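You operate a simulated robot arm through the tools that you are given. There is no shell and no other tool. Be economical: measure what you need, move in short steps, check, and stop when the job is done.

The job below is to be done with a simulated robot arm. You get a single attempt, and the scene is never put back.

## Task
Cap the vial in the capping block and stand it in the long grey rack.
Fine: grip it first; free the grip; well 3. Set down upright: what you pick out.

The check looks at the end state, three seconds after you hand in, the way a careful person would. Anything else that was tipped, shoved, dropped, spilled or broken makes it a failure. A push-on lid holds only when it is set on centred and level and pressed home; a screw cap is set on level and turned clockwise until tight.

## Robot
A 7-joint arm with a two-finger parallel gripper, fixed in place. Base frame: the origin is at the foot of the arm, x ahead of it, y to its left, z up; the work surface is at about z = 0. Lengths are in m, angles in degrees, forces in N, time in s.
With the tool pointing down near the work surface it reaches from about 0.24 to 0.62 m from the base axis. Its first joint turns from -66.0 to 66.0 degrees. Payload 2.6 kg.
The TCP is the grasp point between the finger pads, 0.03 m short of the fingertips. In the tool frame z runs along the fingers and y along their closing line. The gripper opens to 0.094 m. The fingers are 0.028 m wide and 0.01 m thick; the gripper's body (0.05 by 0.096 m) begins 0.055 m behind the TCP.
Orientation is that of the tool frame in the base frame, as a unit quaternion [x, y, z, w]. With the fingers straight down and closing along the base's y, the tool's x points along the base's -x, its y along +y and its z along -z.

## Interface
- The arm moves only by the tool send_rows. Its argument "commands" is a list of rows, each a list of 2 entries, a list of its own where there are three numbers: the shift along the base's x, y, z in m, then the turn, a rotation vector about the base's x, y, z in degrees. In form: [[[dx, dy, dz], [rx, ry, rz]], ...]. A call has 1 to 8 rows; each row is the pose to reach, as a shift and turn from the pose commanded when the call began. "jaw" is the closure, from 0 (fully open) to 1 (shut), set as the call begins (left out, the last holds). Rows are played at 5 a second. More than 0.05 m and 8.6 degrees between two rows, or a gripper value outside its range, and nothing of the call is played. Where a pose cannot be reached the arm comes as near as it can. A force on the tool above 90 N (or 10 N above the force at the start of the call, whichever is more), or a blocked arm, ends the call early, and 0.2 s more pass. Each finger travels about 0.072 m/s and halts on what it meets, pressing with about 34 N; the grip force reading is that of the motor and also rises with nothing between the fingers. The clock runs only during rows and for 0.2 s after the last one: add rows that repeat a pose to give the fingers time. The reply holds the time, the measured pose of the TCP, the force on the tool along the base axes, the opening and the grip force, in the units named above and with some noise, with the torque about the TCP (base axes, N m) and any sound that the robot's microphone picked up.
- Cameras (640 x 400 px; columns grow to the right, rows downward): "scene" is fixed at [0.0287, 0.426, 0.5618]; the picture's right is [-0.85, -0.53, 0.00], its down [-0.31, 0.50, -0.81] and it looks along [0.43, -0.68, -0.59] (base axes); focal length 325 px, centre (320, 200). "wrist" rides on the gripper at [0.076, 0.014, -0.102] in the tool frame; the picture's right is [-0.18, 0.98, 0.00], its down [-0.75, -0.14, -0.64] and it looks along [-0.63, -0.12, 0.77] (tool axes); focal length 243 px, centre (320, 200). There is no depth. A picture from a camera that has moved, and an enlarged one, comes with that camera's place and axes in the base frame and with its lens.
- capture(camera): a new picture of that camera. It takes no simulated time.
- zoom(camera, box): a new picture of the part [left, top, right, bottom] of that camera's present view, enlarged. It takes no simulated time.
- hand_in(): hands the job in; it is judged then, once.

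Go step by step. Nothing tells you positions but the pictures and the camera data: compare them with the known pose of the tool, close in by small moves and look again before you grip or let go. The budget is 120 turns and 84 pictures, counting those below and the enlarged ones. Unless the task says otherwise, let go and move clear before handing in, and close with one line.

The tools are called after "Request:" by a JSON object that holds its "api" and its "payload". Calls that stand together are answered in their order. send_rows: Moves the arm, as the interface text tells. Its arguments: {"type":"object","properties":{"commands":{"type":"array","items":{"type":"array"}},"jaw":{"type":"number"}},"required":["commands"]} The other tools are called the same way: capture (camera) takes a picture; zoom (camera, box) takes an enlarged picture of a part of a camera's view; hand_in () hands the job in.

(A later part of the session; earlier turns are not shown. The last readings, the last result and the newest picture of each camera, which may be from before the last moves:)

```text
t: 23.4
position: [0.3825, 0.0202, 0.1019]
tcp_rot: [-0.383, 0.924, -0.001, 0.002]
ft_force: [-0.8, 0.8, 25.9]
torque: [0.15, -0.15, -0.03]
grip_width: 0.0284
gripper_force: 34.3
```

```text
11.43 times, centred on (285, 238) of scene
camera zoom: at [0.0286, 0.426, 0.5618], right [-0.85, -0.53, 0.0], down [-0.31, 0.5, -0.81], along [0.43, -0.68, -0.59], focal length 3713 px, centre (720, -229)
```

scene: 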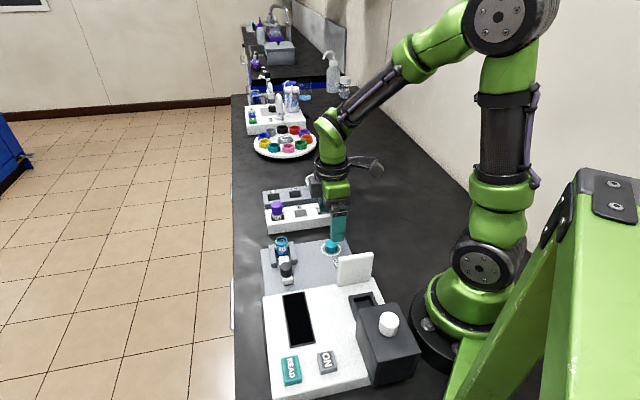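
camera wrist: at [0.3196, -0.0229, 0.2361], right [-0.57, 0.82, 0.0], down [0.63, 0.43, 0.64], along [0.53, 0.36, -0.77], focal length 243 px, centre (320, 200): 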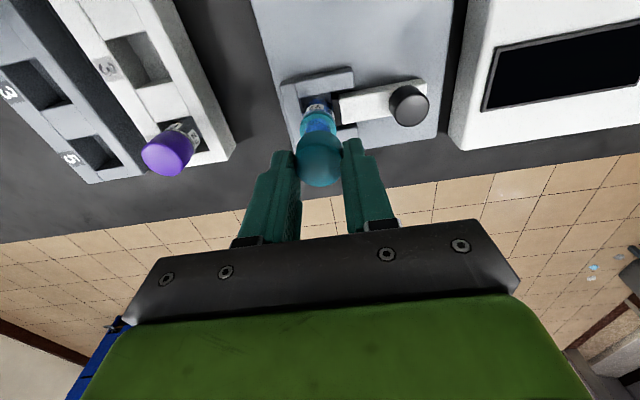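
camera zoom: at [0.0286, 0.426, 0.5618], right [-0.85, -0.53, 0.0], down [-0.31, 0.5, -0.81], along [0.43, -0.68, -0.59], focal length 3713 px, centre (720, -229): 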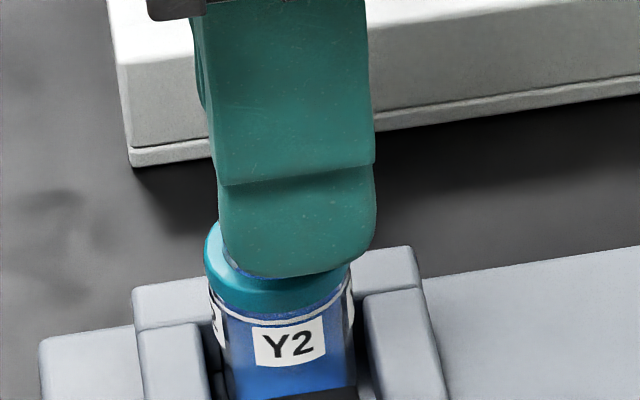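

Request:
{"api": "send_rows", "payload": {"commands": [[[0, 0, 0.0005], [0, 0, -8]], [[0, 0, 0.0005], [0, 0, -16]], [[0, 0, 0.0005], [0, 0, -24]], [[0, 0, 0.0005], [0, 0, -32]], [[0, 0, 0.0005], [0, 0, -32]]]}}

Request:
{"api": "zoom", "payload": {"camera": "scene", "box": [265, 220, 305, 255]}}

```text
t: 24.6
position: [0.3813, 0.0198, 0.103]
tcp_rot: [-0.113, 0.994, 0.001, 0.0]
ft_force: [-3.8, 9.6, 21.7]
torque: [0.47, -0.05, 0.1]
grip_width: 0.0284
gripper_force: 34.2
```

```text
11.43 times, centred on (285, 238) of scene
camera zoom: at [0.0286, 0.426, 0.5618], right [-0.85, -0.53, 0.0], down [-0.31, 0.5, -0.81], along [0.43, -0.68, -0.59], focal length 3713 px, centre (720, -229)
```

zoom: 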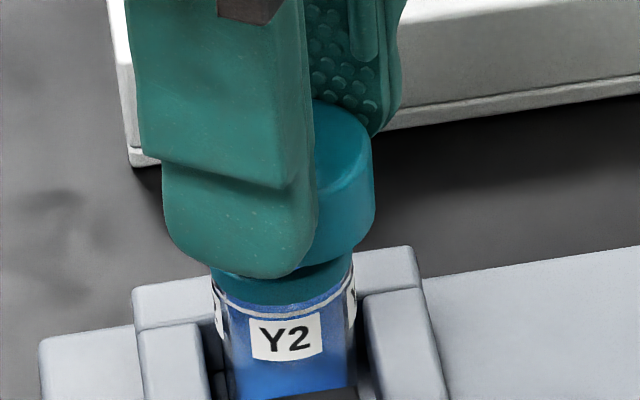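

Now the cap is visible beside the finger: it sits about 4.5 mm off the vial axis (it is gripped off-centre), so it is not seated. I'll lift clear and shift to correct.

Request:
{"api": "send_rows", "payload": {"commands": [[[0, 0, 0.003], [0, 0, 0]], [[0, 0, 0.007], [0, 0, 0]], [[0.0038, 0.0024, 0.007], [0, 0, 0]], [[0.0038, 0.0024, 0.007], [0, 0, 0]]]}}

Request:
{"api": "zoom", "payload": {"camera": "wrist", "box": [270, 100, 370, 200]}}

Request:
{"api": "zoom", "payload": {"camera": "scene", "box": [265, 220, 305, 255]}}

```text
t: 25.6
position: [0.3867, 0.0209, 0.1095]
tcp_rot: [-0.113, 0.994, 0.0, -0.001]
ft_force: [0.8, 1.2, -0.3]
torque: [-0.03, -0.01, 0.01]
grip_width: 0.0287
gripper_force: 34.0
```

```text
4.00 times, centred on (320, 150) of wrist
camera zoom: at [0.3089, 0.0169, 0.2128], right [-0.04, 1.0, 0.0], down [0.77, 0.03, 0.64], along [0.64, 0.03, -0.77], focal length 970 px, centre (320, 400)
```

zoom: 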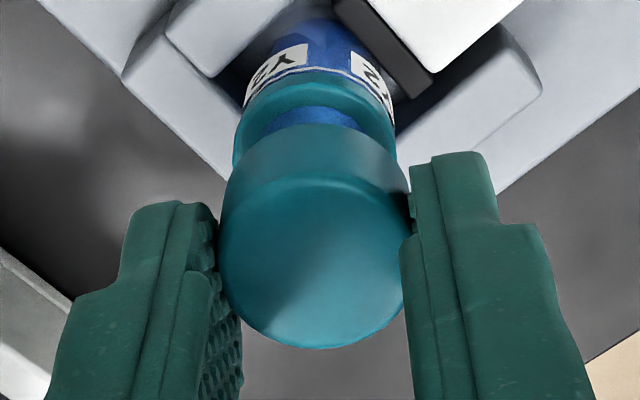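

```text
11.43 times, centred on (285, 238) of scene
camera zoom: at [0.0287, 0.426, 0.5618], right [-0.85, -0.53, 0.0], down [-0.31, 0.5, -0.81], along [0.43, -0.68, -0.59], focal length 3713 px, centre (720, -229)
```

zoom: 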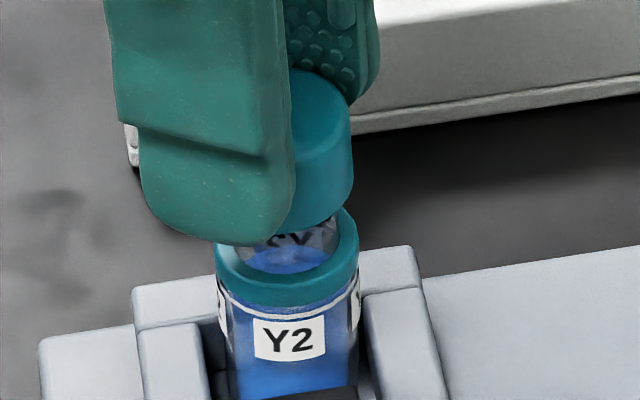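

Both views now agree the cap is over the vial axis. I'll lower gently.

Request:
{"api": "send_rows", "payload": {"commands": [[[0, 0, -0.003], [0, 0, 0]], [[0, 0, -0.006], [0, 0, 0]], [[0, 0, -0.0075], [0, 0, 0]], [[0, 0, -0.0085], [0, 0, 0]], [[0, 0, -0.0085], [0, 0, 0]]]}}

Request:
{"api": "zoom", "payload": {"camera": "wrist", "box": [270, 100, 370, 200]}}

Request:
{"api": "zoom", "payload": {"camera": "scene", "box": [265, 220, 305, 255]}}

```text
t: 26.8
position: [0.3869, 0.0212, 0.1021]
tcp_rot: [-0.113, 0.994, 0.001, 0.004]
ft_force: [-5.1, 1.8, 32.5]
torque: [-0.24, 0.47, -0.07]
grip_width: 0.0285
gripper_force: 33.8
```

```text
4.00 times, centred on (320, 150) of wrist
camera zoom: at [0.3097, 0.0178, 0.2055], right [-0.04, 1.0, 0.0], down [0.76, 0.03, 0.65], along [0.65, 0.03, -0.76], focal length 970 px, centre (320, 400)
```

zoom: 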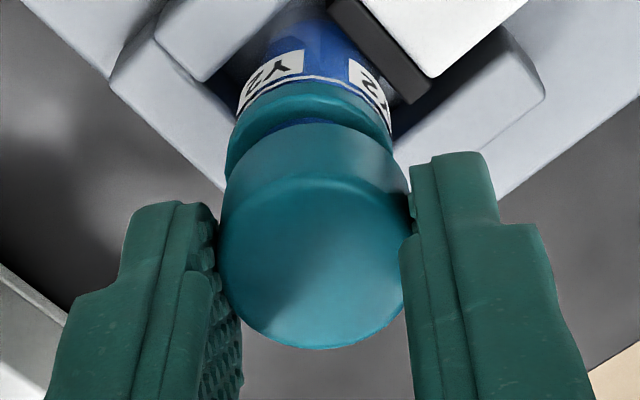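

```text
11.43 times, centred on (285, 238) of scene
camera zoom: at [0.0286, 0.426, 0.5618], right [-0.85, -0.53, 0.0], down [-0.31, 0.5, -0.81], along [0.43, -0.68, -0.59], focal length 3713 px, centre (720, -229)
```

zoom: 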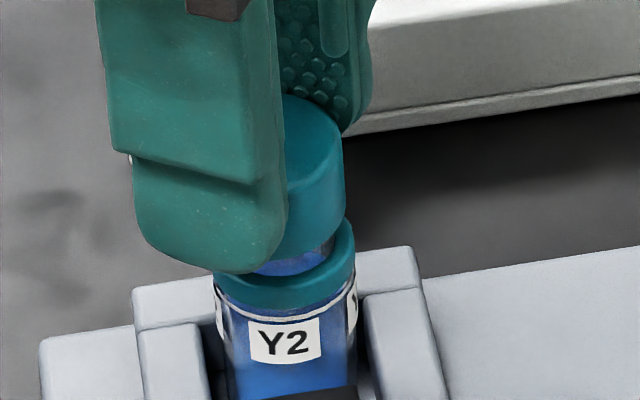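

The torque shows one-sided contact on the -x-y side, agreeing with both views that I overshot by about 1.5 mm. I'll lift, shift back and lower softly.

Request:
{"api": "send_rows", "payload": {"commands": [[[0, 0, 0.003], [0, 0, 0]], [[-0.0011, -0.0014, 0.003], [0, 0, 0]], [[-0.0011, -0.0014, 0.0015], [0, 0, 0]], [[-0.0011, -0.0014, 0.0005], [0, 0, 0]], [[-0.0011, -0.0014, 0.0005], [0, 0, 0]]]}}

```text
t: 28.0
position: [0.3866, 0.021, 0.1022]
tcp_rot: [-0.114, 0.993, 0.0, 0.001]
ft_force: [0.9, 1.0, 10.2]
torque: [-0.11, 0.1, -0.01]
grip_width: 0.0287
gripper_force: 33.8
```

Request:
{"api": "send_rows", "payload": {"commands": [[[0, 0, 0.001], [0, 0, 0]], [[-0.0008, -0.0008, 0.001], [0, 0, 0]], [[-0.0008, -0.0008, 0], [0, 0, 0]], [[-0.0008, -0.0008, 0], [0, 0, 0]]]}}

```text
t: 29.0
position: [0.3833, 0.0206, 0.1008]
tcp_rot: [-0.113, 0.994, -0.001, -0.002]
ft_force: [0.8, -2.1, -0.1]
torque: [-0.02, 0.0, -0.04]
grip_width: 0.0285
gripper_force: 34.1
```

The resistance vanished at the same height, so the neck seems to have entered the cap. I'll lower further in small steps.

Request:
{"api": "send_rows", "payload": {"commands": [[[0, 0, -0.001], [0, 0, 0]], [[0, 0, -0.002], [0, 0, 0]], [[0, 0, -0.002], [0, 0, 0]]]}}

```text
t: 29.8
position: [0.3845, 0.0196, 0.0997]
tcp_rot: [-0.115, 0.993, 0.0, 0.0]
ft_force: [0.2, -0.5, -0.7]
torque: [0.02, 0.02, 0.01]
grip_width: 0.0285
gripper_force: 33.9
```

Request:
{"api": "send_rows", "payload": {"commands": [[[0, 0, -0.001], [0, 0, 0]], [[0, 0, -0.002], [0, 0, 0]], [[0, 0, -0.003], [0, 0, 0]], [[0, 0, -0.003], [0, 0, 0]]]}}

Request:
{"api": "zoom", "payload": {"camera": "wrist", "box": [270, 100, 370, 200]}}

Request:
{"api": "zoom", "payload": {"camera": "scene", "box": [265, 220, 305, 255]}}

```text
t: 30.8
position: [0.3842, 0.019, 0.0964]
tcp_rot: [-0.113, 0.994, 0.001, 0.001]
ft_force: [-0.4, 0.3, 0.3]
torque: [0.0, 0.02, -0.01]
grip_width: 0.0285
gripper_force: 34.4
```

```text
4.00 times, centred on (320, 150) of wrist
camera zoom: at [0.3068, 0.0153, 0.2001], right [-0.04, 1.0, 0.0], down [0.77, 0.03, 0.64], along [0.64, 0.03, -0.77], focal length 970 px, centre (320, 400)
```

zoom: 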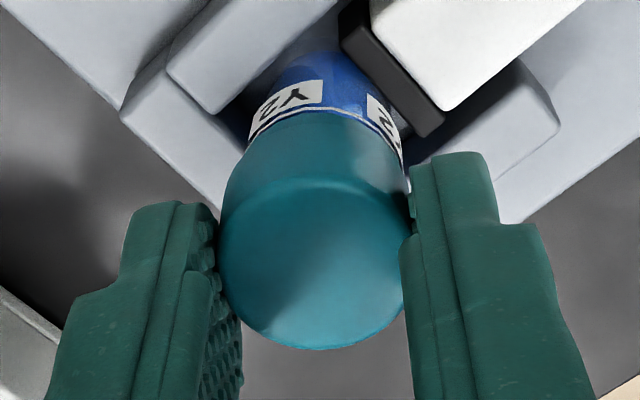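

```text
11.43 times, centred on (285, 238) of scene
camera zoom: at [0.0287, 0.426, 0.5618], right [-0.85, -0.53, 0.0], down [-0.31, 0.5, -0.81], along [0.43, -0.68, -0.59], focal length 3713 px, centre (720, -229)
```

zoom: 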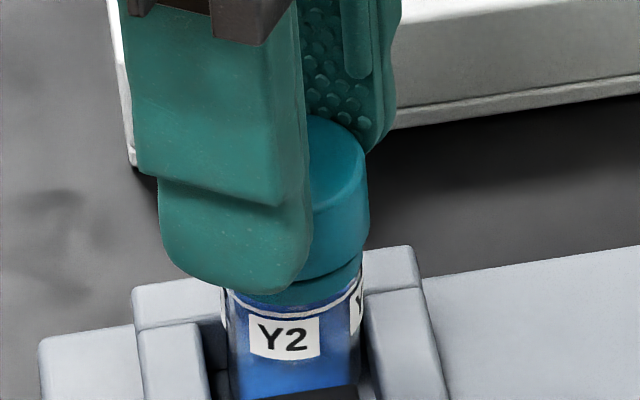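

The cap slides freely over the neck and is nearly at the collar. I'll continue down to contact.

Request:
{"api": "send_rows", "payload": {"commands": [[[0, 0, -0.001], [0, 0, 0]], [[0, 0, -0.002], [0, 0, 0]], [[0, 0, -0.003], [0, 0, 0]], [[0, 0, -0.003], [0, 0, 0]]]}}

```text
t: 31.8
position: [0.3841, 0.0196, 0.0939]
tcp_rot: [-0.113, 0.994, 0.0, 0.001]
ft_force: [0.1, 0.3, 0.7]
torque: [0.02, 0.02, -0.01]
grip_width: 0.0285
gripper_force: 33.9
```

Request:
{"api": "send_rows", "payload": {"commands": [[[0, 0, -0.001], [0, 0, 0]], [[0, 0, -0.002], [0, 0, 0]], [[0, 0, -0.002], [0, 0, 0]]]}}

Request:
{"api": "zoom", "payload": {"camera": "scene", "box": [265, 220, 305, 255]}}

```text
t: 32.6
position: [0.3853, 0.0206, 0.0942]
tcp_rot: [-0.114, 0.994, 0.0, 0.002]
ft_force: [-3.6, 0.8, 22.3]
torque: [-0.01, 0.19, 0.01]
grip_width: 0.0285
gripper_force: 33.9
```

```text
11.43 times, centred on (285, 238) of scene
camera zoom: at [0.0286, 0.426, 0.5618], right [-0.85, -0.53, 0.0], down [-0.31, 0.5, -0.81], along [0.43, -0.68, -0.59], focal length 3713 px, centre (720, -229)
```

zoom: 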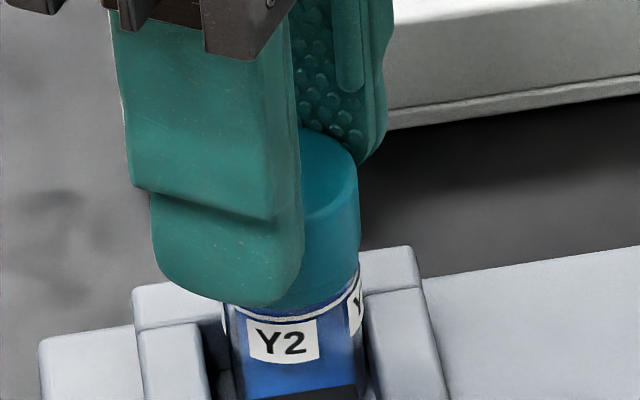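

Request:
{"api": "zoom", "payload": {"camera": "scene", "box": [275, 230, 300, 250]}}

Request:
{"api": "zoom", "payload": {"camera": "wrist", "box": [285, 105, 355, 165]}}

```text
16.00 times, centred on (288, 240) of scene
camera zoom: at [0.0286, 0.426, 0.5618], right [-0.85, -0.53, 0.0], down [-0.31, 0.5, -0.81], along [0.43, -0.68, -0.59], focal length 5199 px, centre (840, -440)
```

zoom: 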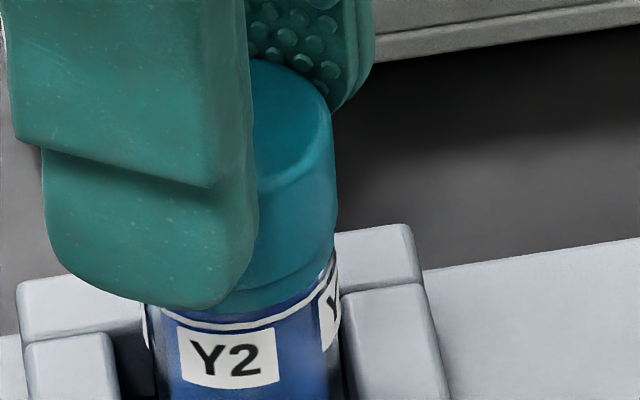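

```text
6.67 times, centred on (320, 135) of wrist
camera zoom: at [0.308, 0.0163, 0.1966], right [-0.04, 1.0, 0.0], down [0.76, 0.03, 0.64], along [0.64, 0.03, -0.76], focal length 1618 px, centre (320, 633)
```

zoom: 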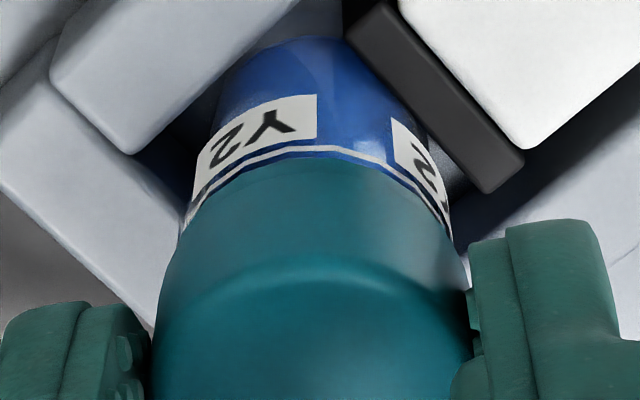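

The cap now sits level on the collar. I'll turn clockwise about the cap axis (compensating the off-centre grip), holding light pressure, and watch the torque.

Request:
{"api": "send_rows", "payload": {"commands": [[[0.0001, -0.0005, 0], [0, 0, -8]], [[0.0001, -0.001, 0], [0, 0, -16]], [[0.0, -0.0015, 0], [0, 0, -24]], [[-0.0001, -0.0019, 0], [0, 0, -32]], [[-0.0001, -0.0019, 0], [0, 0, -32]]]}}

```text
t: 33.8
position: [0.3866, 0.0176, 0.0934]
tcp_rot: [0.166, 0.986, 0.001, 0.0]
ft_force: [-3.3, 2.7, 31.9]
torque: [0.21, 0.17, 0.04]
grip_width: 0.0287
gripper_force: 34.2
```

Request:
{"api": "send_rows", "payload": {"commands": [[[-0.0002, -0.0004, 0], [0, 0, -8]], [[-0.0004, -0.0009, 0], [0, 0, -16]], [[-0.0007, -0.0012, 0], [0, 0, -24]], [[-0.0011, -0.0016, 0], [0, 0, -32]], [[-0.0015, -0.0019, 0], [0, 0, -40]], [[-0.0019, -0.0021, 0], [0, 0, -48]], [[-0.0019, -0.0021, 0], [0, 0, -48]]]}}

Request:
{"api": "zoom", "payload": {"camera": "scene", "box": [265, 220, 305, 255]}}

```text
t: 35.4
position: [0.3825, 0.0162, 0.0924]
tcp_rot: [0.553, 0.833, 0.002, 0.001]
ft_force: [1.1, 9.2, 30.1]
torque: [0.43, -0.08, 0.03]
grip_width: 0.0286
gripper_force: 34.0
```

```text
11.43 times, centred on (285, 238) of scene
camera zoom: at [0.0286, 0.426, 0.5618], right [-0.85, -0.53, 0.0], down [-0.31, 0.5, -0.81], along [0.43, -0.68, -0.59], focal length 3713 px, centre (720, -229)
```

zoom: 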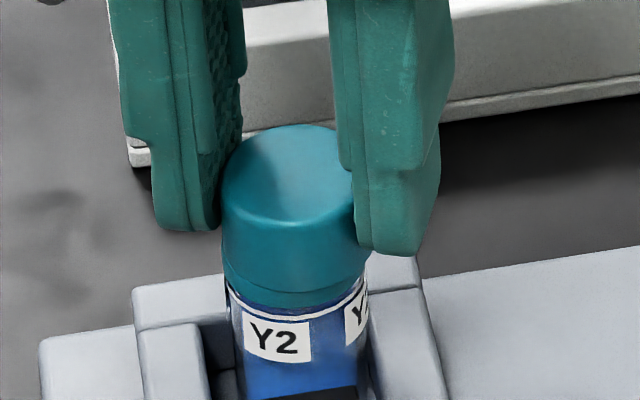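

There is almost no turning torque and no thread pull-in, so this is likely a push-on lid. I'll relieve the lateral force and press straight down stepwise, listening for a click.

Request:
{"api": "send_rows", "payload": {"commands": [[[-0.0003, 0.0006, 0], [0, 0, 0]], [[-0.0005, 0.0006, -0.0006], [0, 0, 0]], [[-0.0008, 0.0006, -0.0012], [0, 0, 0]], [[-0.0008, 0.0006, -0.0012], [0, 0, 0]]]}}

```text
t: 36.4
position: [0.3838, 0.0171, 0.0921]
tcp_rot: [0.551, 0.834, 0.002, 0.003]
ft_force: [2.2, -1.8, 33.9]
torque: [0.03, -0.04, -0.04]
grip_width: 0.0284
gripper_force: 33.9
```

The vertical force saturates around 34 N, which looks like the pads slipping on the cap. I'll release, rise and inspect before pressing from above with closed fingers.

Request:
{"api": "send_rows", "payload": {"commands": [[[0, 0, 0.001], [0, 0, 0]], [[0, 0, 0.001], [0, 0, 0]], [[0, 0, 0.001], [0, 0, 0]], [[0, 0, 0.001], [0, 0, 0]], [[0, 0, 0.02], [0, 0, 0]], [[0, 0, 0.04], [0, 0, 0]], [[0, 0, 0.04], [0, 0, 0]]], "jaw": 0.3}}

Request:
{"api": "zoom", "payload": {"camera": "scene", "box": [265, 220, 305, 255]}}

Request:
{"api": "zoom", "payload": {"camera": "wrist", "box": [270, 80, 370, 200]}}

```text
t: 38.0
position: [0.3824, 0.0144, 0.1303]
tcp_rot: [0.551, 0.834, 0.001, 0.001]
ft_force: [0.2, 0.6, 0.2]
torque: [0.03, 0.01, -0.02]
grip_width: 0.0657
gripper_force: 0.0
heard: snap
```

```text
11.43 times, centred on (285, 238) of scene
camera zoom: at [0.0287, 0.426, 0.5618], right [-0.85, -0.53, 0.0], down [-0.31, 0.5, -0.81], along [0.43, -0.68, -0.59], focal length 3713 px, centre (720, -229)
```

zoom: 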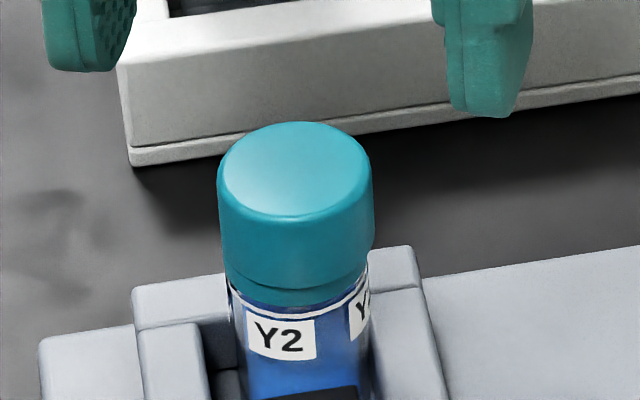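

```text
3.33 times, centred on (320, 140) of wrist
camera zoom: at [0.3656, 0.0902, 0.2333], right [0.98, 0.22, 0.0], down [0.16, -0.75, 0.64], along [0.14, -0.63, -0.77], focal length 809 px, centre (320, 400)
```

zoom: 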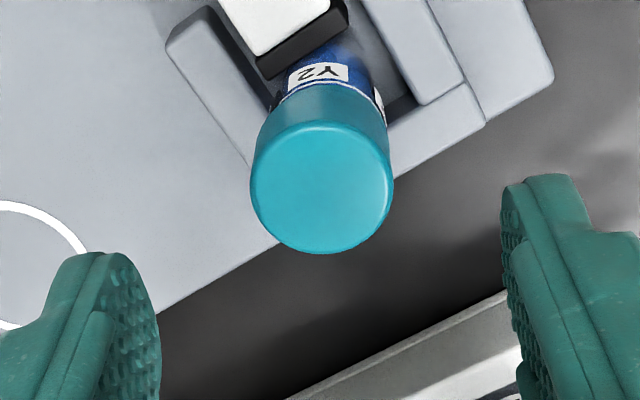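

I heard a snap, and the cap looks level and centred. I'll check the clamp state and the lid gap.

Request:
{"api": "zoom", "payload": {"camera": "scene", "box": [265, 230, 315, 300]}}

Request:
{"api": "zoom", "payload": {"camera": "wrist", "box": [220, 40, 380, 170]}}

```text
5.71 times, centred on (290, 265) of scene
camera zoom: at [0.0287, 0.426, 0.5618], right [-0.85, -0.53, 0.0], down [-0.31, 0.5, -0.81], along [0.43, -0.68, -0.59], focal length 1857 px, centre (491, -171)
```

zoom: 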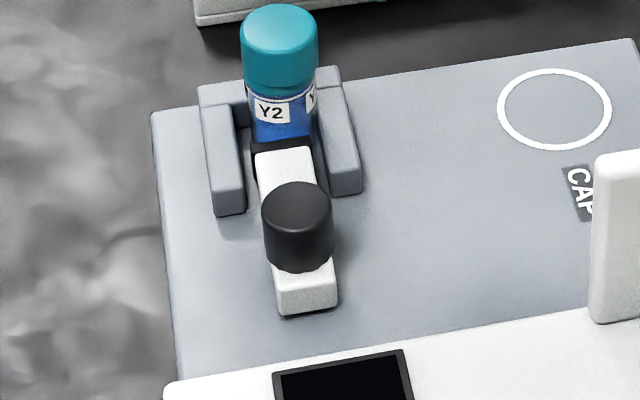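

```text
3.08 times, centred on (300, 105) of wrist
camera zoom: at [0.3656, 0.0902, 0.2333], right [0.98, 0.22, 0.0], down [0.16, -0.75, 0.64], along [0.14, -0.63, -0.77], focal length 746 px, centre (382, 492)
```

zoom: 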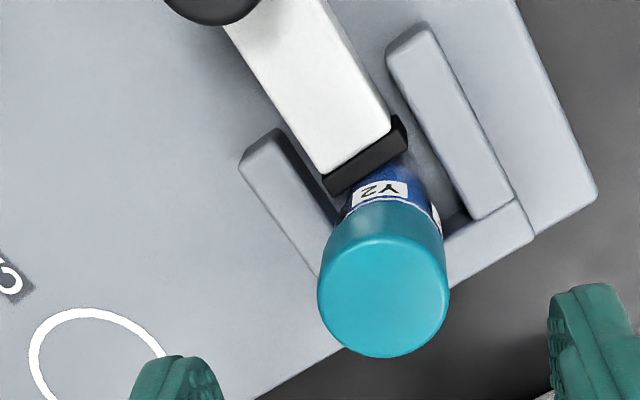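

The clamp is unchanged. To make sure the lid is home, I'll press it centrally from above with closed fingers.

Request:
{"api": "send_rows", "payload": {"commands": [[[-0.0007, 0.0029, 0], [0, 0, 0]], [[-0.0007, 0.0029, 0], [0, 0, 0]], [[-0.0007, 0.0029, 0], [0, 0, 0]], [[-0.0007, 0.0029, 0], [0, 0, 0]], [[-0.0007, 0.0029, -0.012], [0, 0, 0]], [[-0.0007, 0.0029, -0.02], [0, 0, 0]], [[-0.0007, 0.0029, -0.02], [0, 0, 0]]], "jaw": 1}}

Request:
{"api": "zoom", "payload": {"camera": "scene", "box": [265, 215, 305, 255]}}

```text
t: 39.6
position: [0.3827, 0.0184, 0.1119]
tcp_rot: [0.552, 0.834, 0.0, 0.0]
ft_force: [-0.1, 0.3, -0.3]
torque: [0.0, -0.03, -0.01]
grip_width: 0.0
gripper_force: 33.2
```

```text
10.00 times, centred on (285, 235) of scene
camera zoom: at [0.0287, 0.426, 0.5618], right [-0.85, -0.53, 0.0], down [-0.31, 0.5, -0.81], along [0.43, -0.68, -0.59], focal length 3249 px, centre (670, -150)
```

zoom: 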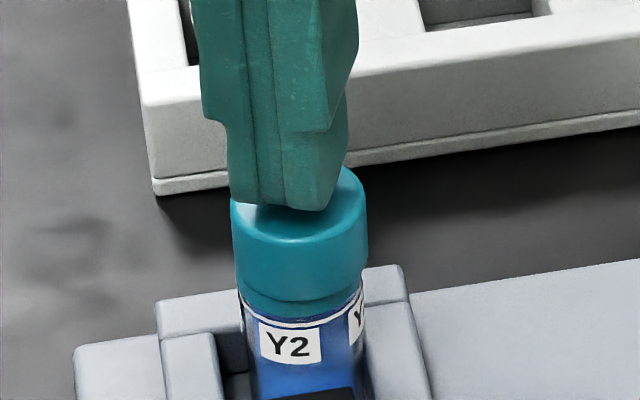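

Request:
{"api": "send_rows", "payload": {"commands": [[[-0.0013, -0.0008, -0.003], [0, 0, 0]], [[-0.0013, -0.0008, -0.006], [0, 0, 0]], [[-0.0016, -0.0008, -0.0075], [0, 0, 0]], [[-0.0018, -0.0008, -0.0085], [0, 0, 0]], [[-0.0018, -0.0008, -0.0085], [0, 0, 0]]]}}

```text
t: 40.8
position: [0.3817, 0.0193, 0.1061]
tcp_rot: [0.552, 0.834, 0.003, 0.003]
ft_force: [-6.7, 5.0, 49.6]
torque: [0.3, 0.29, 0.05]
grip_width: 0.0
gripper_force: 32.8
```

Request:
{"api": "send_rows", "payload": {"commands": [[[-0.0002, -0.0002, -0.0007], [0, 0, 0]], [[-0.0005, -0.0003, -0.0015], [0, 0, 0]], [[-0.0005, -0.0003, -0.0015], [0, 0, 0]]]}}

Request:
{"api": "zoom", "payload": {"camera": "scene", "box": [265, 215, 305, 255]}}

```text
t: 41.6
position: [0.3816, 0.0182, 0.1053]
tcp_rot: [0.55, 0.835, 0.006, 0.005]
ft_force: [-11.3, 11.5, 64.5]
torque: [0.7, 0.49, 0.11]
grip_width: 0.0
gripper_force: 33.0
```

```text
10.00 times, centred on (285, 235) of scene
camera zoom: at [0.0284, 0.426, 0.5619], right [-0.85, -0.53, 0.0], down [-0.31, 0.5, -0.81], along [0.43, -0.68, -0.59], focal length 3249 px, centre (670, -150)
```

zoom: 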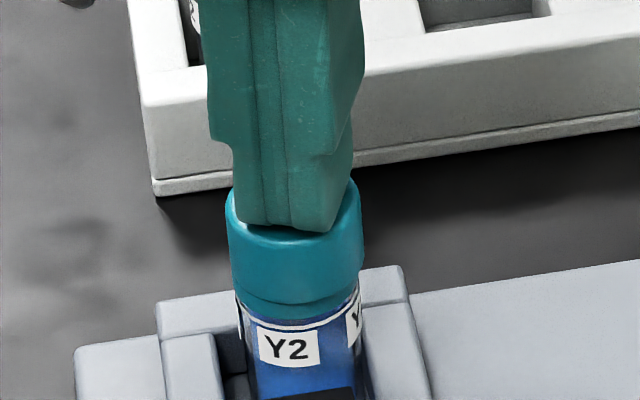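

No further snap at 65 N, so the lid is home from the earlier snap. Next I'll lift off, open the fingers and go back above the knob to free the clamp.

Request:
{"api": "send_rows", "payload": {"commands": [[[0, 0, 0.02], [0, 0, 0]], [[0, 0, 0.05], [0, 0, 0]], [[-0.014, 0.017, 0.06], [0, 0, 7.5]], [[-0.028, 0.034, 0.06], [0, 0, 15]], [[-0.0422, 0.0523, 0.06], [0, 0, 22]], [[-0.0422, 0.0523, 0.04], [0, 0, 22]], [[-0.0422, 0.0523, 0.01], [0, 0, 22]], [[-0.0422, 0.0523, 0.005], [0, 0, 22]]], "jaw": 0.2}}

Request:
{"api": "capture", "payload": {"camera": "wrist"}}

Request:
{"api": "zoom", "payload": {"camera": "scene", "box": [245, 200, 345, 300]}}

```text
t: 43.4
position: [0.3364, 0.0702, 0.1052]
tcp_rot: [0.382, 0.924, 0.0, 0.001]
ft_force: [-0.6, 0.1, 0.3]
torque: [0.01, 0.01, 0.02]
grip_width: 0.0755
gripper_force: 0.0
```

```text
21 pictures are left
camera wrist: at [0.2921, 0.1347, 0.2091], right [0.82, 0.57, 0.0], down [0.43, -0.63, 0.64], along [0.36, -0.53, -0.77], focal length 243 px, centre (320, 200)
```

wrist: 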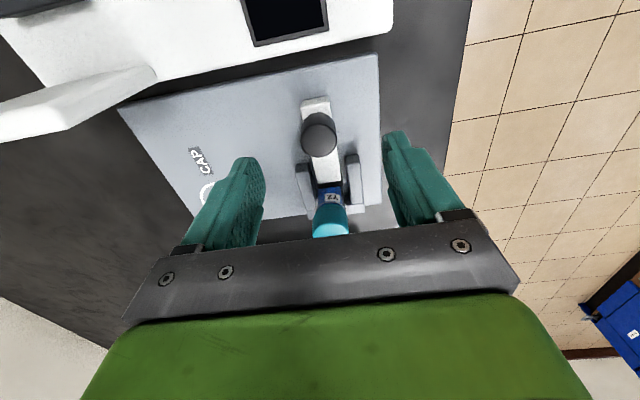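

```text
4.00 times, centred on (295, 250) of scene
camera zoom: at [0.0287, 0.426, 0.5618], right [-0.85, -0.53, 0.0], down [-0.31, 0.5, -0.81], along [0.43, -0.68, -0.59], focal length 1300 px, centre (420, 0)
```

zoom: 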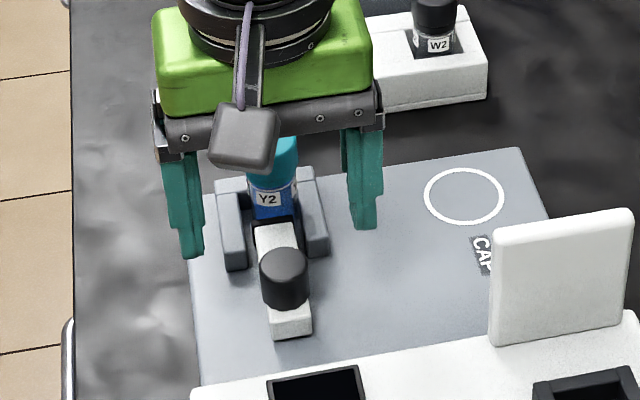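

The knob is centred between the fingers. I'll descend and grip it.

Request:
{"api": "send_rows", "payload": {"commands": [[[0, 0, -0.025], [0, 0, 0]], [[0, 0, -0.046], [0, 0, 0]], [[0, 0, -0.046], [0, 0, 0]]]}}

Request:
{"api": "send_rows", "payload": {"commands": [[[0, 0, 0], [0, 0, 0]], [[0, 0, 0], [0, 0, 0]], [[0, 0, 0], [0, 0, 0]], [[0, 0, 0], [0, 0, 0]]], "jaw": 1}}

Request:
{"api": "send_rows", "payload": {"commands": [[[-0.0015, 0.0015, 0], [0, 0, 0]], [[-0.003, 0.003, 0], [0, 0, 0]], [[-0.003, 0.003, 0], [0, 0, 0]]]}}

```text
t: 44.2
position: [0.3362, 0.0718, 0.0585]
tcp_rot: [0.383, 0.924, 0.001, 0.001]
ft_force: [0.0, 0.4, 0.3]
torque: [0.0, 0.01, 0.0]
grip_width: 0.075
gripper_force: 0.0
```

```text
t: 45.2
position: [0.3357, 0.0713, 0.0585]
tcp_rot: [0.383, 0.924, -0.001, -0.001]
ft_force: [-16.4, -14.2, 17.2]
torque: [0.21, -0.11, 0.05]
grip_width: 0.0253
gripper_force: 44.6
```

```text
t: 46.0
position: [0.3331, 0.0724, 0.059]
tcp_rot: [0.382, 0.924, -0.001, 0.0]
ft_force: [-6.0, -14.5, -12.9]
torque: [-0.02, -0.73, -0.4]
grip_width: 0.0251
gripper_force: 45.0
```

It moves freely. I'll continue pulling to about 10 mm total travel.

Request:
{"api": "send_rows", "payload": {"commands": [[[-0.0018, 0.0012, -0.0003], [0, 0, 0]], [[-0.0033, 0.0027, -0.0003], [0, 0, 0]], [[-0.0048, 0.0042, -0.0003], [0, 0, 0]], [[-0.0048, 0.0042, -0.0003], [0, 0, 0]]]}}

```text
t: 47.0
position: [0.3275, 0.0787, 0.0592]
tcp_rot: [0.382, 0.924, 0.001, -0.001]
ft_force: [-0.4, 2.6, -26.9]
torque: [0.28, 0.3, 0.04]
grip_width: 0.0251
gripper_force: 44.7
```

Now I'll release the knob, rise, and view the block.

Request:
{"api": "send_rows", "payload": {"commands": [[[0, 0, 0], [0, 0, 0]], [[0, 0, 0], [0, 0, 0]], [[0, 0, 0], [0, 0, 0]], [[0, 0, 0.02], [0, 0, 0]], [[0, 0, 0.06], [0, 0, 0]], [[0, 0, 0.1], [0, 0, 0]], [[0, 0, 0.1], [0, 0, 0]]], "jaw": 0.2}}

Request:
{"api": "zoom", "payload": {"camera": "scene", "box": [250, 225, 320, 295]}}

```text
t: 48.6
position: [0.3304, 0.075, 0.1572]
tcp_rot: [0.382, 0.924, -0.001, 0.0]
ft_force: [0.5, 1.0, -0.2]
torque: [-0.01, 0.01, 0.02]
grip_width: 0.0752
gripper_force: 0.0
```

```text
5.71 times, centred on (285, 260) of scene
camera zoom: at [0.0287, 0.426, 0.5618], right [-0.85, -0.53, 0.0], down [-0.31, 0.5, -0.81], along [0.43, -0.68, -0.59], focal length 1857 px, centre (520, -143)
```

zoom: 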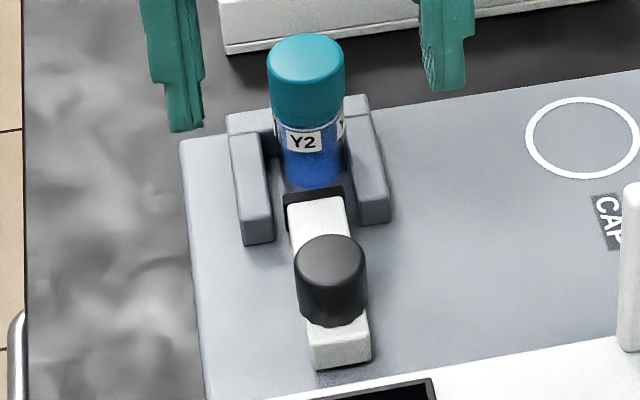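

The clamp is open and the capped vial stands free. I'll go above the vial at yaw +45° for the pick-up (fingers then fit both the block and the rack).

Request:
{"api": "send_rows", "payload": {"commands": [[[0.007, -0.008, 0], [0, 0, 8]], [[0.014, -0.016, 0], [0, 0, 16]], [[0.021, -0.024, 0], [0, 0, 24]], [[0.028, -0.032, 0], [0, 0, 32]], [[0.035, -0.04, 0], [0, 0, 40]], [[0.042, -0.048, 0], [0, 0, 48]], [[0.048, -0.054, 0], [0, 0, 56]], [[0.0523, -0.0584, 0], [0, 0, 64]]]}}

Request:
{"api": "send_rows", "payload": {"commands": [[[0, 0, -0.01], [0, 0, 8]], [[0, 0, -0.02], [0, 0, 16]], [[0, 0, -0.03], [0, 0, 24]], [[0, 0, -0.04], [0, 0, 26]], [[0, 0, -0.04], [0, 0, 26]]], "jaw": 0.4}}

Request:
{"api": "capture", "payload": {"camera": "wrist"}}

```text
t: 50.4
position: [0.3821, 0.02, 0.1584]
tcp_rot: [-0.167, 0.986, 0.0, 0.0]
ft_force: [-0.1, 0.0, 0.1]
torque: [-0.01, 0.01, -0.04]
grip_width: 0.0751
gripper_force: 0.1
```

```text
t: 51.6
position: [0.3814, 0.0202, 0.1181]
tcp_rot: [-0.383, 0.924, 0.0, 0.0]
ft_force: [-0.3, 0.1, -0.4]
torque: [0.02, 0.01, 0.01]
grip_width: 0.0563
gripper_force: 0.1
```

```text
18 pictures are left
camera wrist: at [0.3182, -0.0243, 0.2221], right [-0.57, 0.82, 0.0], down [0.63, 0.43, 0.64], along [0.53, 0.36, -0.77], focal length 243 px, centre (320, 200)
```

wrist: 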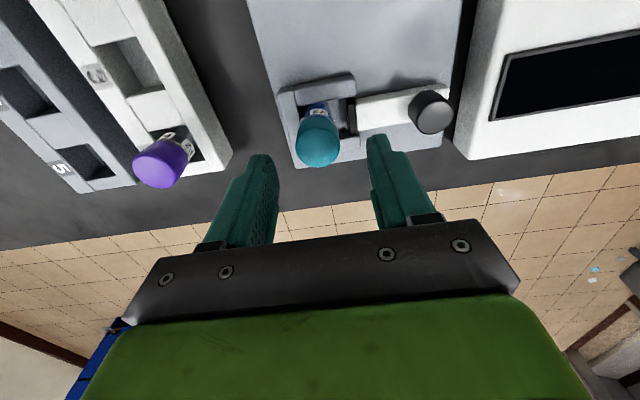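

The vial is under the tool within ~1-2 mm. I'll descend to TCP z ≈ 0.076 and grip cap and collar together.

Request:
{"api": "send_rows", "payload": {"commands": [[[0.001, 0, -0.015], [0, 0, 0]], [[0.001, 0, -0.03], [0, 0, 0]], [[0.001, 0, -0.043], [0, 0, 0]], [[0.001, 0, -0.043], [0, 0, 0]]]}}

Request:
{"api": "zoom", "payload": {"camera": "scene", "box": [255, 220, 315, 280]}}

```text
t: 52.6
position: [0.3807, 0.0197, 0.0759]
tcp_rot: [-0.383, 0.924, 0.001, 0.0]
ft_force: [0.3, 0.1, -0.5]
torque: [0.0, 0.01, -0.03]
grip_width: 0.0564
gripper_force: 0.0
```

```text
6.67 times, centred on (285, 250) of scene
camera zoom: at [0.0287, 0.426, 0.5618], right [-0.85, -0.53, 0.0], down [-0.31, 0.5, -0.81], along [0.43, -0.68, -0.59], focal length 2166 px, centre (553, -133)
```

zoom: 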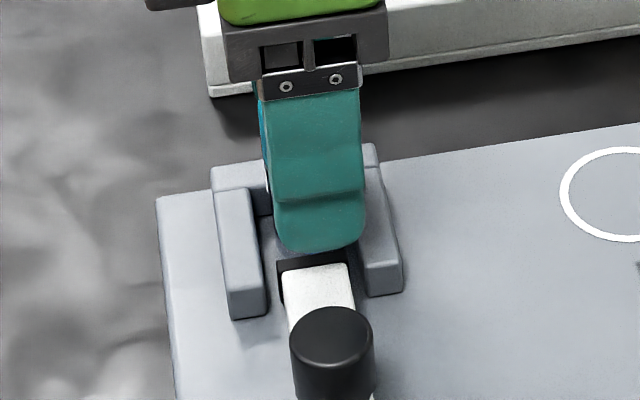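

Request:
{"api": "zoom", "payload": {"camera": "wrist", "box": [270, 110, 370, 210]}}

```text
4.00 times, centred on (320, 160) of wrist
camera zoom: at [0.3175, -0.0244, 0.1791], right [-0.57, 0.83, 0.0], down [0.63, 0.43, 0.64], along [0.53, 0.36, -0.77], focal length 970 px, centre (320, 360)
```

zoom: 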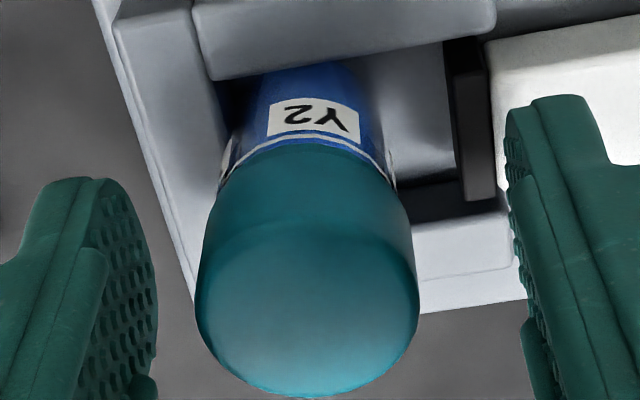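

The vial is about 2-3 mm toward the base from the tool centre; I'll shift slightly and close.

Request:
{"api": "send_rows", "payload": {"commands": [[[-0.0018, -0.0018, 0], [0, 0, 0]], [[-0.0018, -0.0018, 0], [0, 0, 0]]]}}

Request:
{"api": "send_rows", "payload": {"commands": [[[0, 0, 0], [0, 0, 0]], [[0, 0, 0], [0, 0, 0]], [[0, 0, 0], [0, 0, 0]], [[0, 0, 0], [0, 0, 0]]], "jaw": 1}}

Request:
{"api": "send_rows", "payload": {"commands": [[[0, 0, 0.01], [0, 0, 0]], [[0, 0, 0.025], [0, 0, 0]], [[0, 0, 0.05], [0, 0, 0]], [[0, 0, 0.08], [0, 0, 0]], [[0, 0, 0.08], [0, 0, 0]]]}}

Request:
{"api": "zoom", "payload": {"camera": "scene", "box": [235, 170, 335, 270]}}

```text
t: 53.2
position: [0.3804, 0.0173, 0.075]
tcp_rot: [-0.384, 0.923, -0.001, -0.001]
ft_force: [-0.2, 0.5, 0.0]
torque: [0.02, -0.03, 0.01]
grip_width: 0.0564
gripper_force: 0.1
```

```text
t: 54.2
position: [0.3815, 0.017, 0.0748]
tcp_rot: [-0.383, 0.924, 0.001, 0.0]
ft_force: [0.5, -0.4, -0.2]
torque: [0.0, 0.0, 0.01]
grip_width: 0.0283
gripper_force: 34.2
```

```text
t: 55.4
position: [0.3794, 0.0167, 0.1534]
tcp_rot: [-0.383, 0.924, 0.001, 0.0]
ft_force: [0.1, -0.4, 0.1]
torque: [0.0, 0.02, -0.04]
grip_width: 0.0283
gripper_force: 34.2
```

```text
4.00 times, centred on (285, 220) of scene
camera zoom: at [0.0287, 0.426, 0.5618], right [-0.85, -0.53, 0.0], down [-0.31, 0.5, -0.81], along [0.43, -0.68, -0.59], focal length 1300 px, centre (460, 120)
```

zoom: 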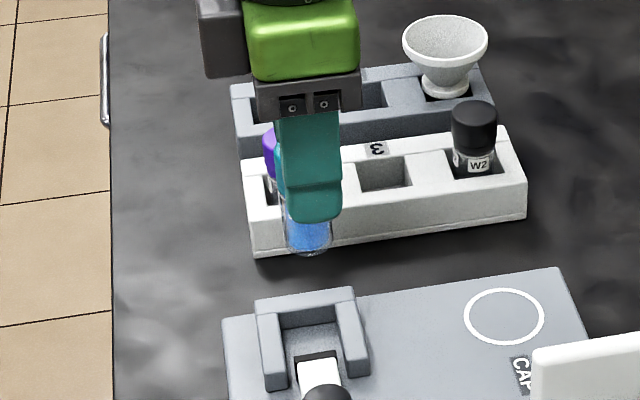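

The capped vial is lifted cleanly. I'll raise it and carry it over the grey rack's well 3, estimated near (0.483, -0.175).

Request:
{"api": "send_rows", "payload": {"commands": [[[0, 0, 0.03], [0, 0, 0]], [[0.015, -0.027, 0.035], [0, 0, 0]], [[0.033, -0.06, 0.035], [0, 0, 0]], [[0.051, -0.093, 0.035], [0, 0, 0]], [[0.069, -0.126, 0.035], [0, 0, 0]], [[0.087, -0.159, 0.035], [0, 0, 0]], [[0.1048, -0.1912, 0.035], [0, 0, 0]], [[0.1048, -0.1912, 0.035], [0, 0, 0]]]}}

Request:
{"api": "capture", "payload": {"camera": "wrist"}}

Request:
{"api": "zoom", "payload": {"camera": "scene", "box": [240, 130, 350, 240]}}

```text
t: 57.2
position: [0.484, -0.1743, 0.1961]
tcp_rot: [-0.383, 0.924, 0.0, 0.0]
ft_force: [0.4, -0.1, 0.1]
torque: [0.01, -0.01, 0.02]
grip_width: 0.0283
gripper_force: 33.6
```

```text
14 pictures are left
camera wrist: at [0.4203, -0.2189, 0.3006], right [-0.57, 0.82, 0.0], down [0.63, 0.43, 0.64], along [0.53, 0.36, -0.77], focal length 243 px, centre (320, 200)
```

wrist: 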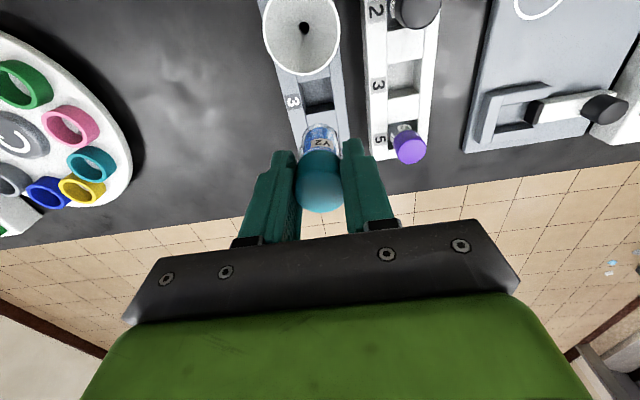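

```text
3.64 times, centred on (295, 185) of scene
camera zoom: at [0.0288, 0.4259, 0.5618], right [-0.85, -0.53, 0.0], down [-0.31, 0.5, -0.81], along [0.43, -0.68, -0.59], focal length 1182 px, centre (411, 254)
```

zoom: 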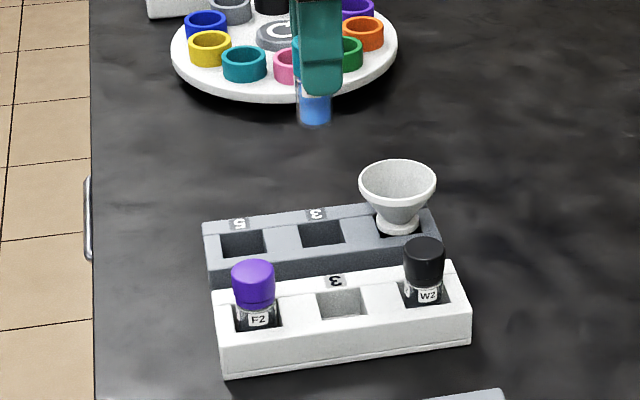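

Well 3 lies within ~3 mm of the vial axis. I'll correct and lower until the vial bottom is ~20 mm above the rack.

Request:
{"api": "send_rows", "payload": {"commands": [[[0.0006, -0.003, 0], [0, 0, 0]], [[0.0006, -0.003, -0.03], [0, 0, 0]], [[0.0006, -0.003, -0.06], [0, 0, 0]], [[0.0006, -0.003, -0.078], [0, 0, 0]], [[0.0006, -0.003, -0.078], [0, 0, 0]]]}}

Request:
{"api": "capture", "payload": {"camera": "wrist"}}

Request:
{"api": "zoom", "payload": {"camera": "scene", "box": [255, 150, 345, 230]}}

```text
t: 58.4
position: [0.4848, -0.1778, 0.1107]
tcp_rot: [-0.382, 0.924, 0.0, 0.0]
ft_force: [-0.2, 0.4, -0.2]
torque: [0.0, 0.03, -0.02]
grip_width: 0.0283
gripper_force: 34.1
```

```text
12 pictures are left
camera wrist: at [0.4207, -0.222, 0.215], right [-0.56, 0.83, 0.0], down [0.63, 0.43, 0.64], along [0.53, 0.36, -0.77], focal length 243 px, centre (320, 200)
```

wrist: 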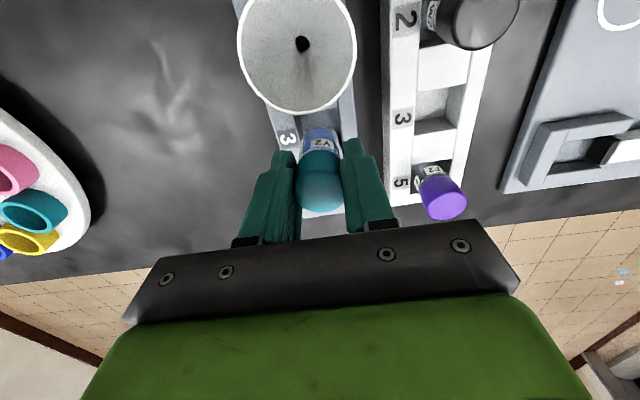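

```text
5.00 times, centred on (300, 190) of scene
camera zoom: at [0.0287, 0.426, 0.5618], right [-0.85, -0.53, 0.0], down [-0.31, 0.5, -0.81], along [0.43, -0.68, -0.59], focal length 1625 px, centre (420, 250)
```

zoom: 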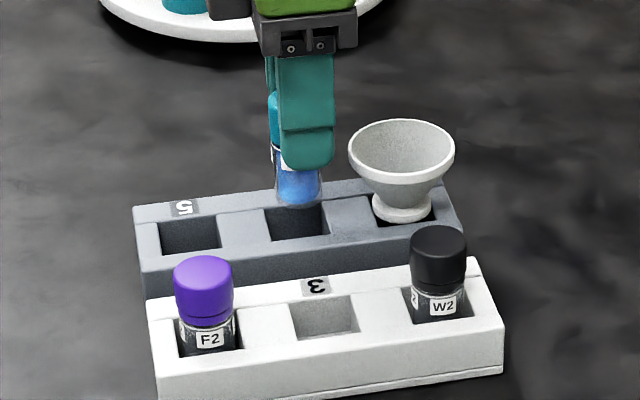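

Request:
{"api": "zoom", "payload": {"camera": "wrist", "box": [250, 80, 390, 220]}}

```text
2.86 times, centred on (320, 150) of wrist
camera zoom: at [0.4207, -0.222, 0.215], right [-0.56, 0.83, 0.0], down [0.63, 0.43, 0.64], along [0.53, 0.36, -0.77], focal length 693 px, centre (320, 343)
```

zoom: 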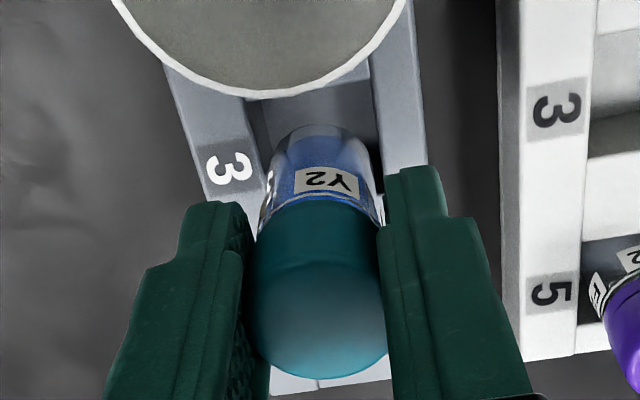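

The vial needs about 2.5 mm further along the rack toward well 5. I'll correct and lower just into the well.

Request:
{"api": "send_rows", "payload": {"commands": [[[0.0026, 0.0006, 0], [0, 0, 0]], [[0.0026, 0.0006, -0.008], [0, 0, 0]], [[0.0026, 0.0006, -0.015], [0, 0, 0]], [[0.0026, 0.0006, -0.015], [0, 0, 0]]]}}

Request:
{"api": "zoom", "payload": {"camera": "scene", "box": [270, 170, 330, 220]}}

Request:
{"api": "zoom", "payload": {"camera": "wrist", "box": [270, 90, 370, 190]}}

```text
t: 59.4
position: [0.4878, -0.1765, 0.0979]
tcp_rot: [-0.383, 0.924, 0.0, 0.0]
ft_force: [-0.1, -1.4, -0.2]
torque: [-0.01, 0.02, -0.01]
grip_width: 0.0284
gripper_force: 33.9
```

```text
8.00 times, centred on (300, 195) of scene
camera zoom: at [0.0287, 0.426, 0.5618], right [-0.85, -0.53, 0.0], down [-0.31, 0.5, -0.81], along [0.43, -0.68, -0.59], focal length 2599 px, centre (480, 240)
```

zoom: 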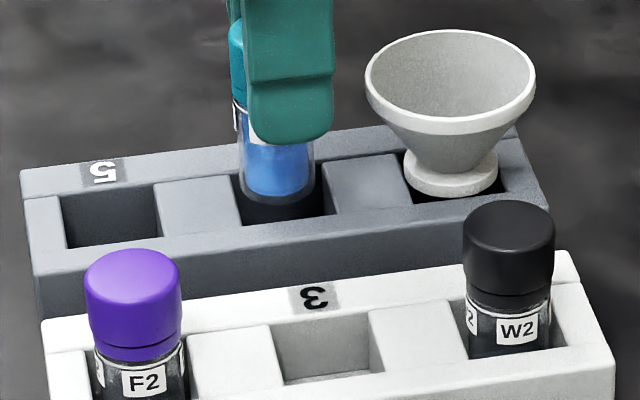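

```text
4.00 times, centred on (320, 140) of wrist
camera zoom: at [0.4244, -0.2208, 0.2016], right [-0.57, 0.82, 0.0], down [0.63, 0.43, 0.64], along [0.53, 0.36, -0.77], focal length 970 px, centre (320, 440)
```

zoom: 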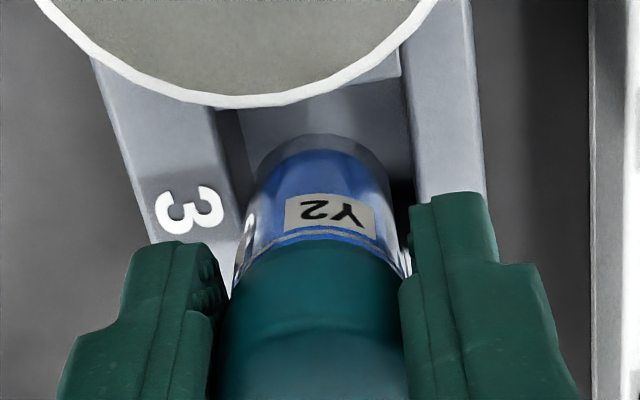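

Nearly centred; I'll nudge ~1 mm and lower gently, watching the forces.

Request:
{"api": "send_rows", "payload": {"commands": [[[-0.0004, -0.0012, 0], [0, 0, 0]], [[-0.0004, -0.0012, -0.003], [0, 0, 0]], [[-0.0004, -0.0012, -0.006], [0, 0, 0]], [[-0.0004, -0.0012, -0.009], [0, 0, 0]], [[-0.0004, -0.0012, -0.009], [0, 0, 0]]]}}

```text
t: 60.6
position: [0.4879, -0.1768, 0.0884]
tcp_rot: [-0.383, 0.924, 0.0, 0.0]
ft_force: [1.3, -0.6, -1.0]
torque: [-0.03, 0.0, 0.02]
grip_width: 0.0282
gripper_force: 34.0
```

Request:
{"api": "send_rows", "payload": {"commands": [[[0, 0, -0.003], [0, 0, 0]], [[0, 0, -0.006], [0, 0, 0]], [[0, 0, -0.009], [0, 0, 0]], [[0, 0, -0.009], [0, 0, 0]]]}}

Request:
{"api": "zoom", "payload": {"camera": "scene", "box": [270, 170, 330, 220]}}

```text
t: 61.6
position: [0.4891, -0.1775, 0.0789]
tcp_rot: [-0.383, 0.924, 0.0, 0.0]
ft_force: [0.4, -0.8, -0.5]
torque: [0.0, -0.01, 0.0]
grip_width: 0.0284
gripper_force: 34.0
```

```text
8.00 times, centred on (300, 195) of scene
camera zoom: at [0.0287, 0.426, 0.5618], right [-0.85, -0.53, 0.0], down [-0.31, 0.5, -0.81], along [0.43, -0.68, -0.59], focal length 2599 px, centre (480, 240)
```

zoom: 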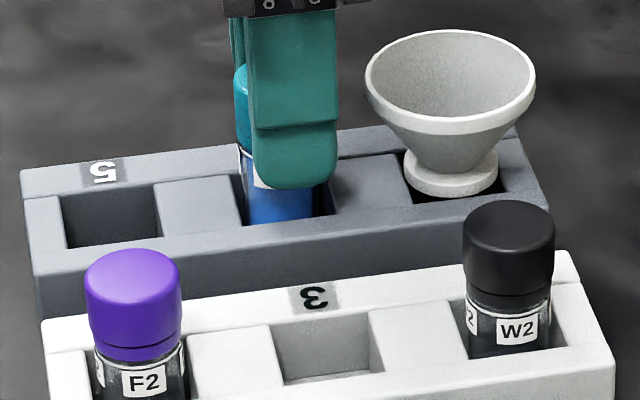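

The vial is inside well 3 with no contact force. I'll keep lowering in small steps until it touches the floor.

Request:
{"api": "send_rows", "payload": {"commands": [[[0, 0, -0.0015], [0, 0, 0]], [[0, 0, -0.003], [0, 0, 0]], [[0, 0, -0.004], [0, 0, 0]], [[0, 0, -0.004], [0, 0, 0]]]}}

```text
t: 62.6
position: [0.4883, -0.1782, 0.0755]
tcp_rot: [-0.383, 0.924, 0.0, 0.0]
ft_force: [0.1, 0.1, 0.3]
torque: [0.0, 0.01, 0.0]
grip_width: 0.0283
gripper_force: 34.1
```

Request:
{"api": "send_rows", "payload": {"commands": [[[0, 0, -0.001], [0, 0, 0]], [[0, 0, -0.002], [0, 0, 0]], [[0, 0, -0.003], [0, 0, 0]], [[0, 0, -0.003], [0, 0, 0]]]}}

```text
t: 63.6
position: [0.488, -0.1776, 0.073]
tcp_rot: [-0.383, 0.924, 0.001, 0.0]
ft_force: [0.5, -0.3, -1.0]
torque: [-0.01, 0.03, 0.01]
grip_width: 0.0283
gripper_force: 34.2
```

Request:
{"api": "zoom", "payload": {"camera": "scene", "box": [270, 170, 330, 220]}}

```text
8.00 times, centred on (300, 195) of scene
camera zoom: at [0.0287, 0.426, 0.5618], right [-0.85, -0.53, 0.0], down [-0.31, 0.5, -0.81], along [0.43, -0.68, -0.59], focal length 2599 px, centre (480, 240)
```

zoom: 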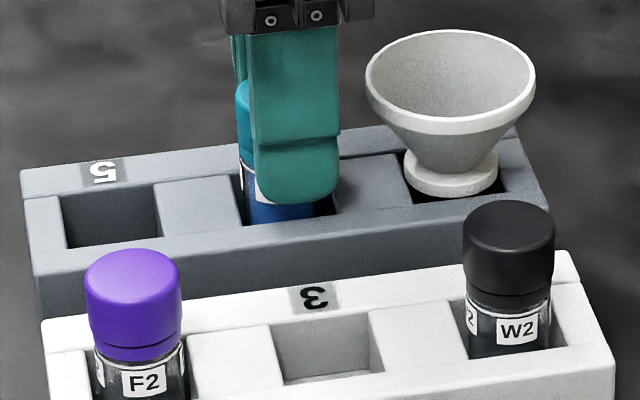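

The fingers are still above the rack, and the vial sits a few mm above where W2 stands in its rack. Continuing.

Request:
{"api": "send_rows", "payload": {"commands": [[[0, 0, -0.001], [0, 0, 0]], [[0, 0, -0.002], [0, 0, 0]], [[0, 0, -0.003], [0, 0, 0]], [[0, 0, -0.003], [0, 0, 0]]]}}

```text
t: 64.6
position: [0.4894, -0.1785, 0.0688]
tcp_rot: [-0.383, 0.924, -0.001, 0.0]
ft_force: [0.8, -0.9, 2.2]
torque: [-0.01, 0.02, -0.01]
grip_width: 0.0286
gripper_force: 33.5
```

Request:
{"api": "send_rows", "payload": {"commands": [[[0, 0, -0.0005], [0, 0, 0]], [[0, 0, -0.001], [0, 0, 0]], [[0, 0, -0.001], [0, 0, 0]]]}}

```text
t: 65.4
position: [0.4891, -0.1783, 0.0703]
tcp_rot: [-0.383, 0.924, -0.001, 0.001]
ft_force: [-0.2, -1.4, 10.1]
torque: [-0.09, -0.05, 0.01]
grip_width: 0.0286
gripper_force: 33.7
```

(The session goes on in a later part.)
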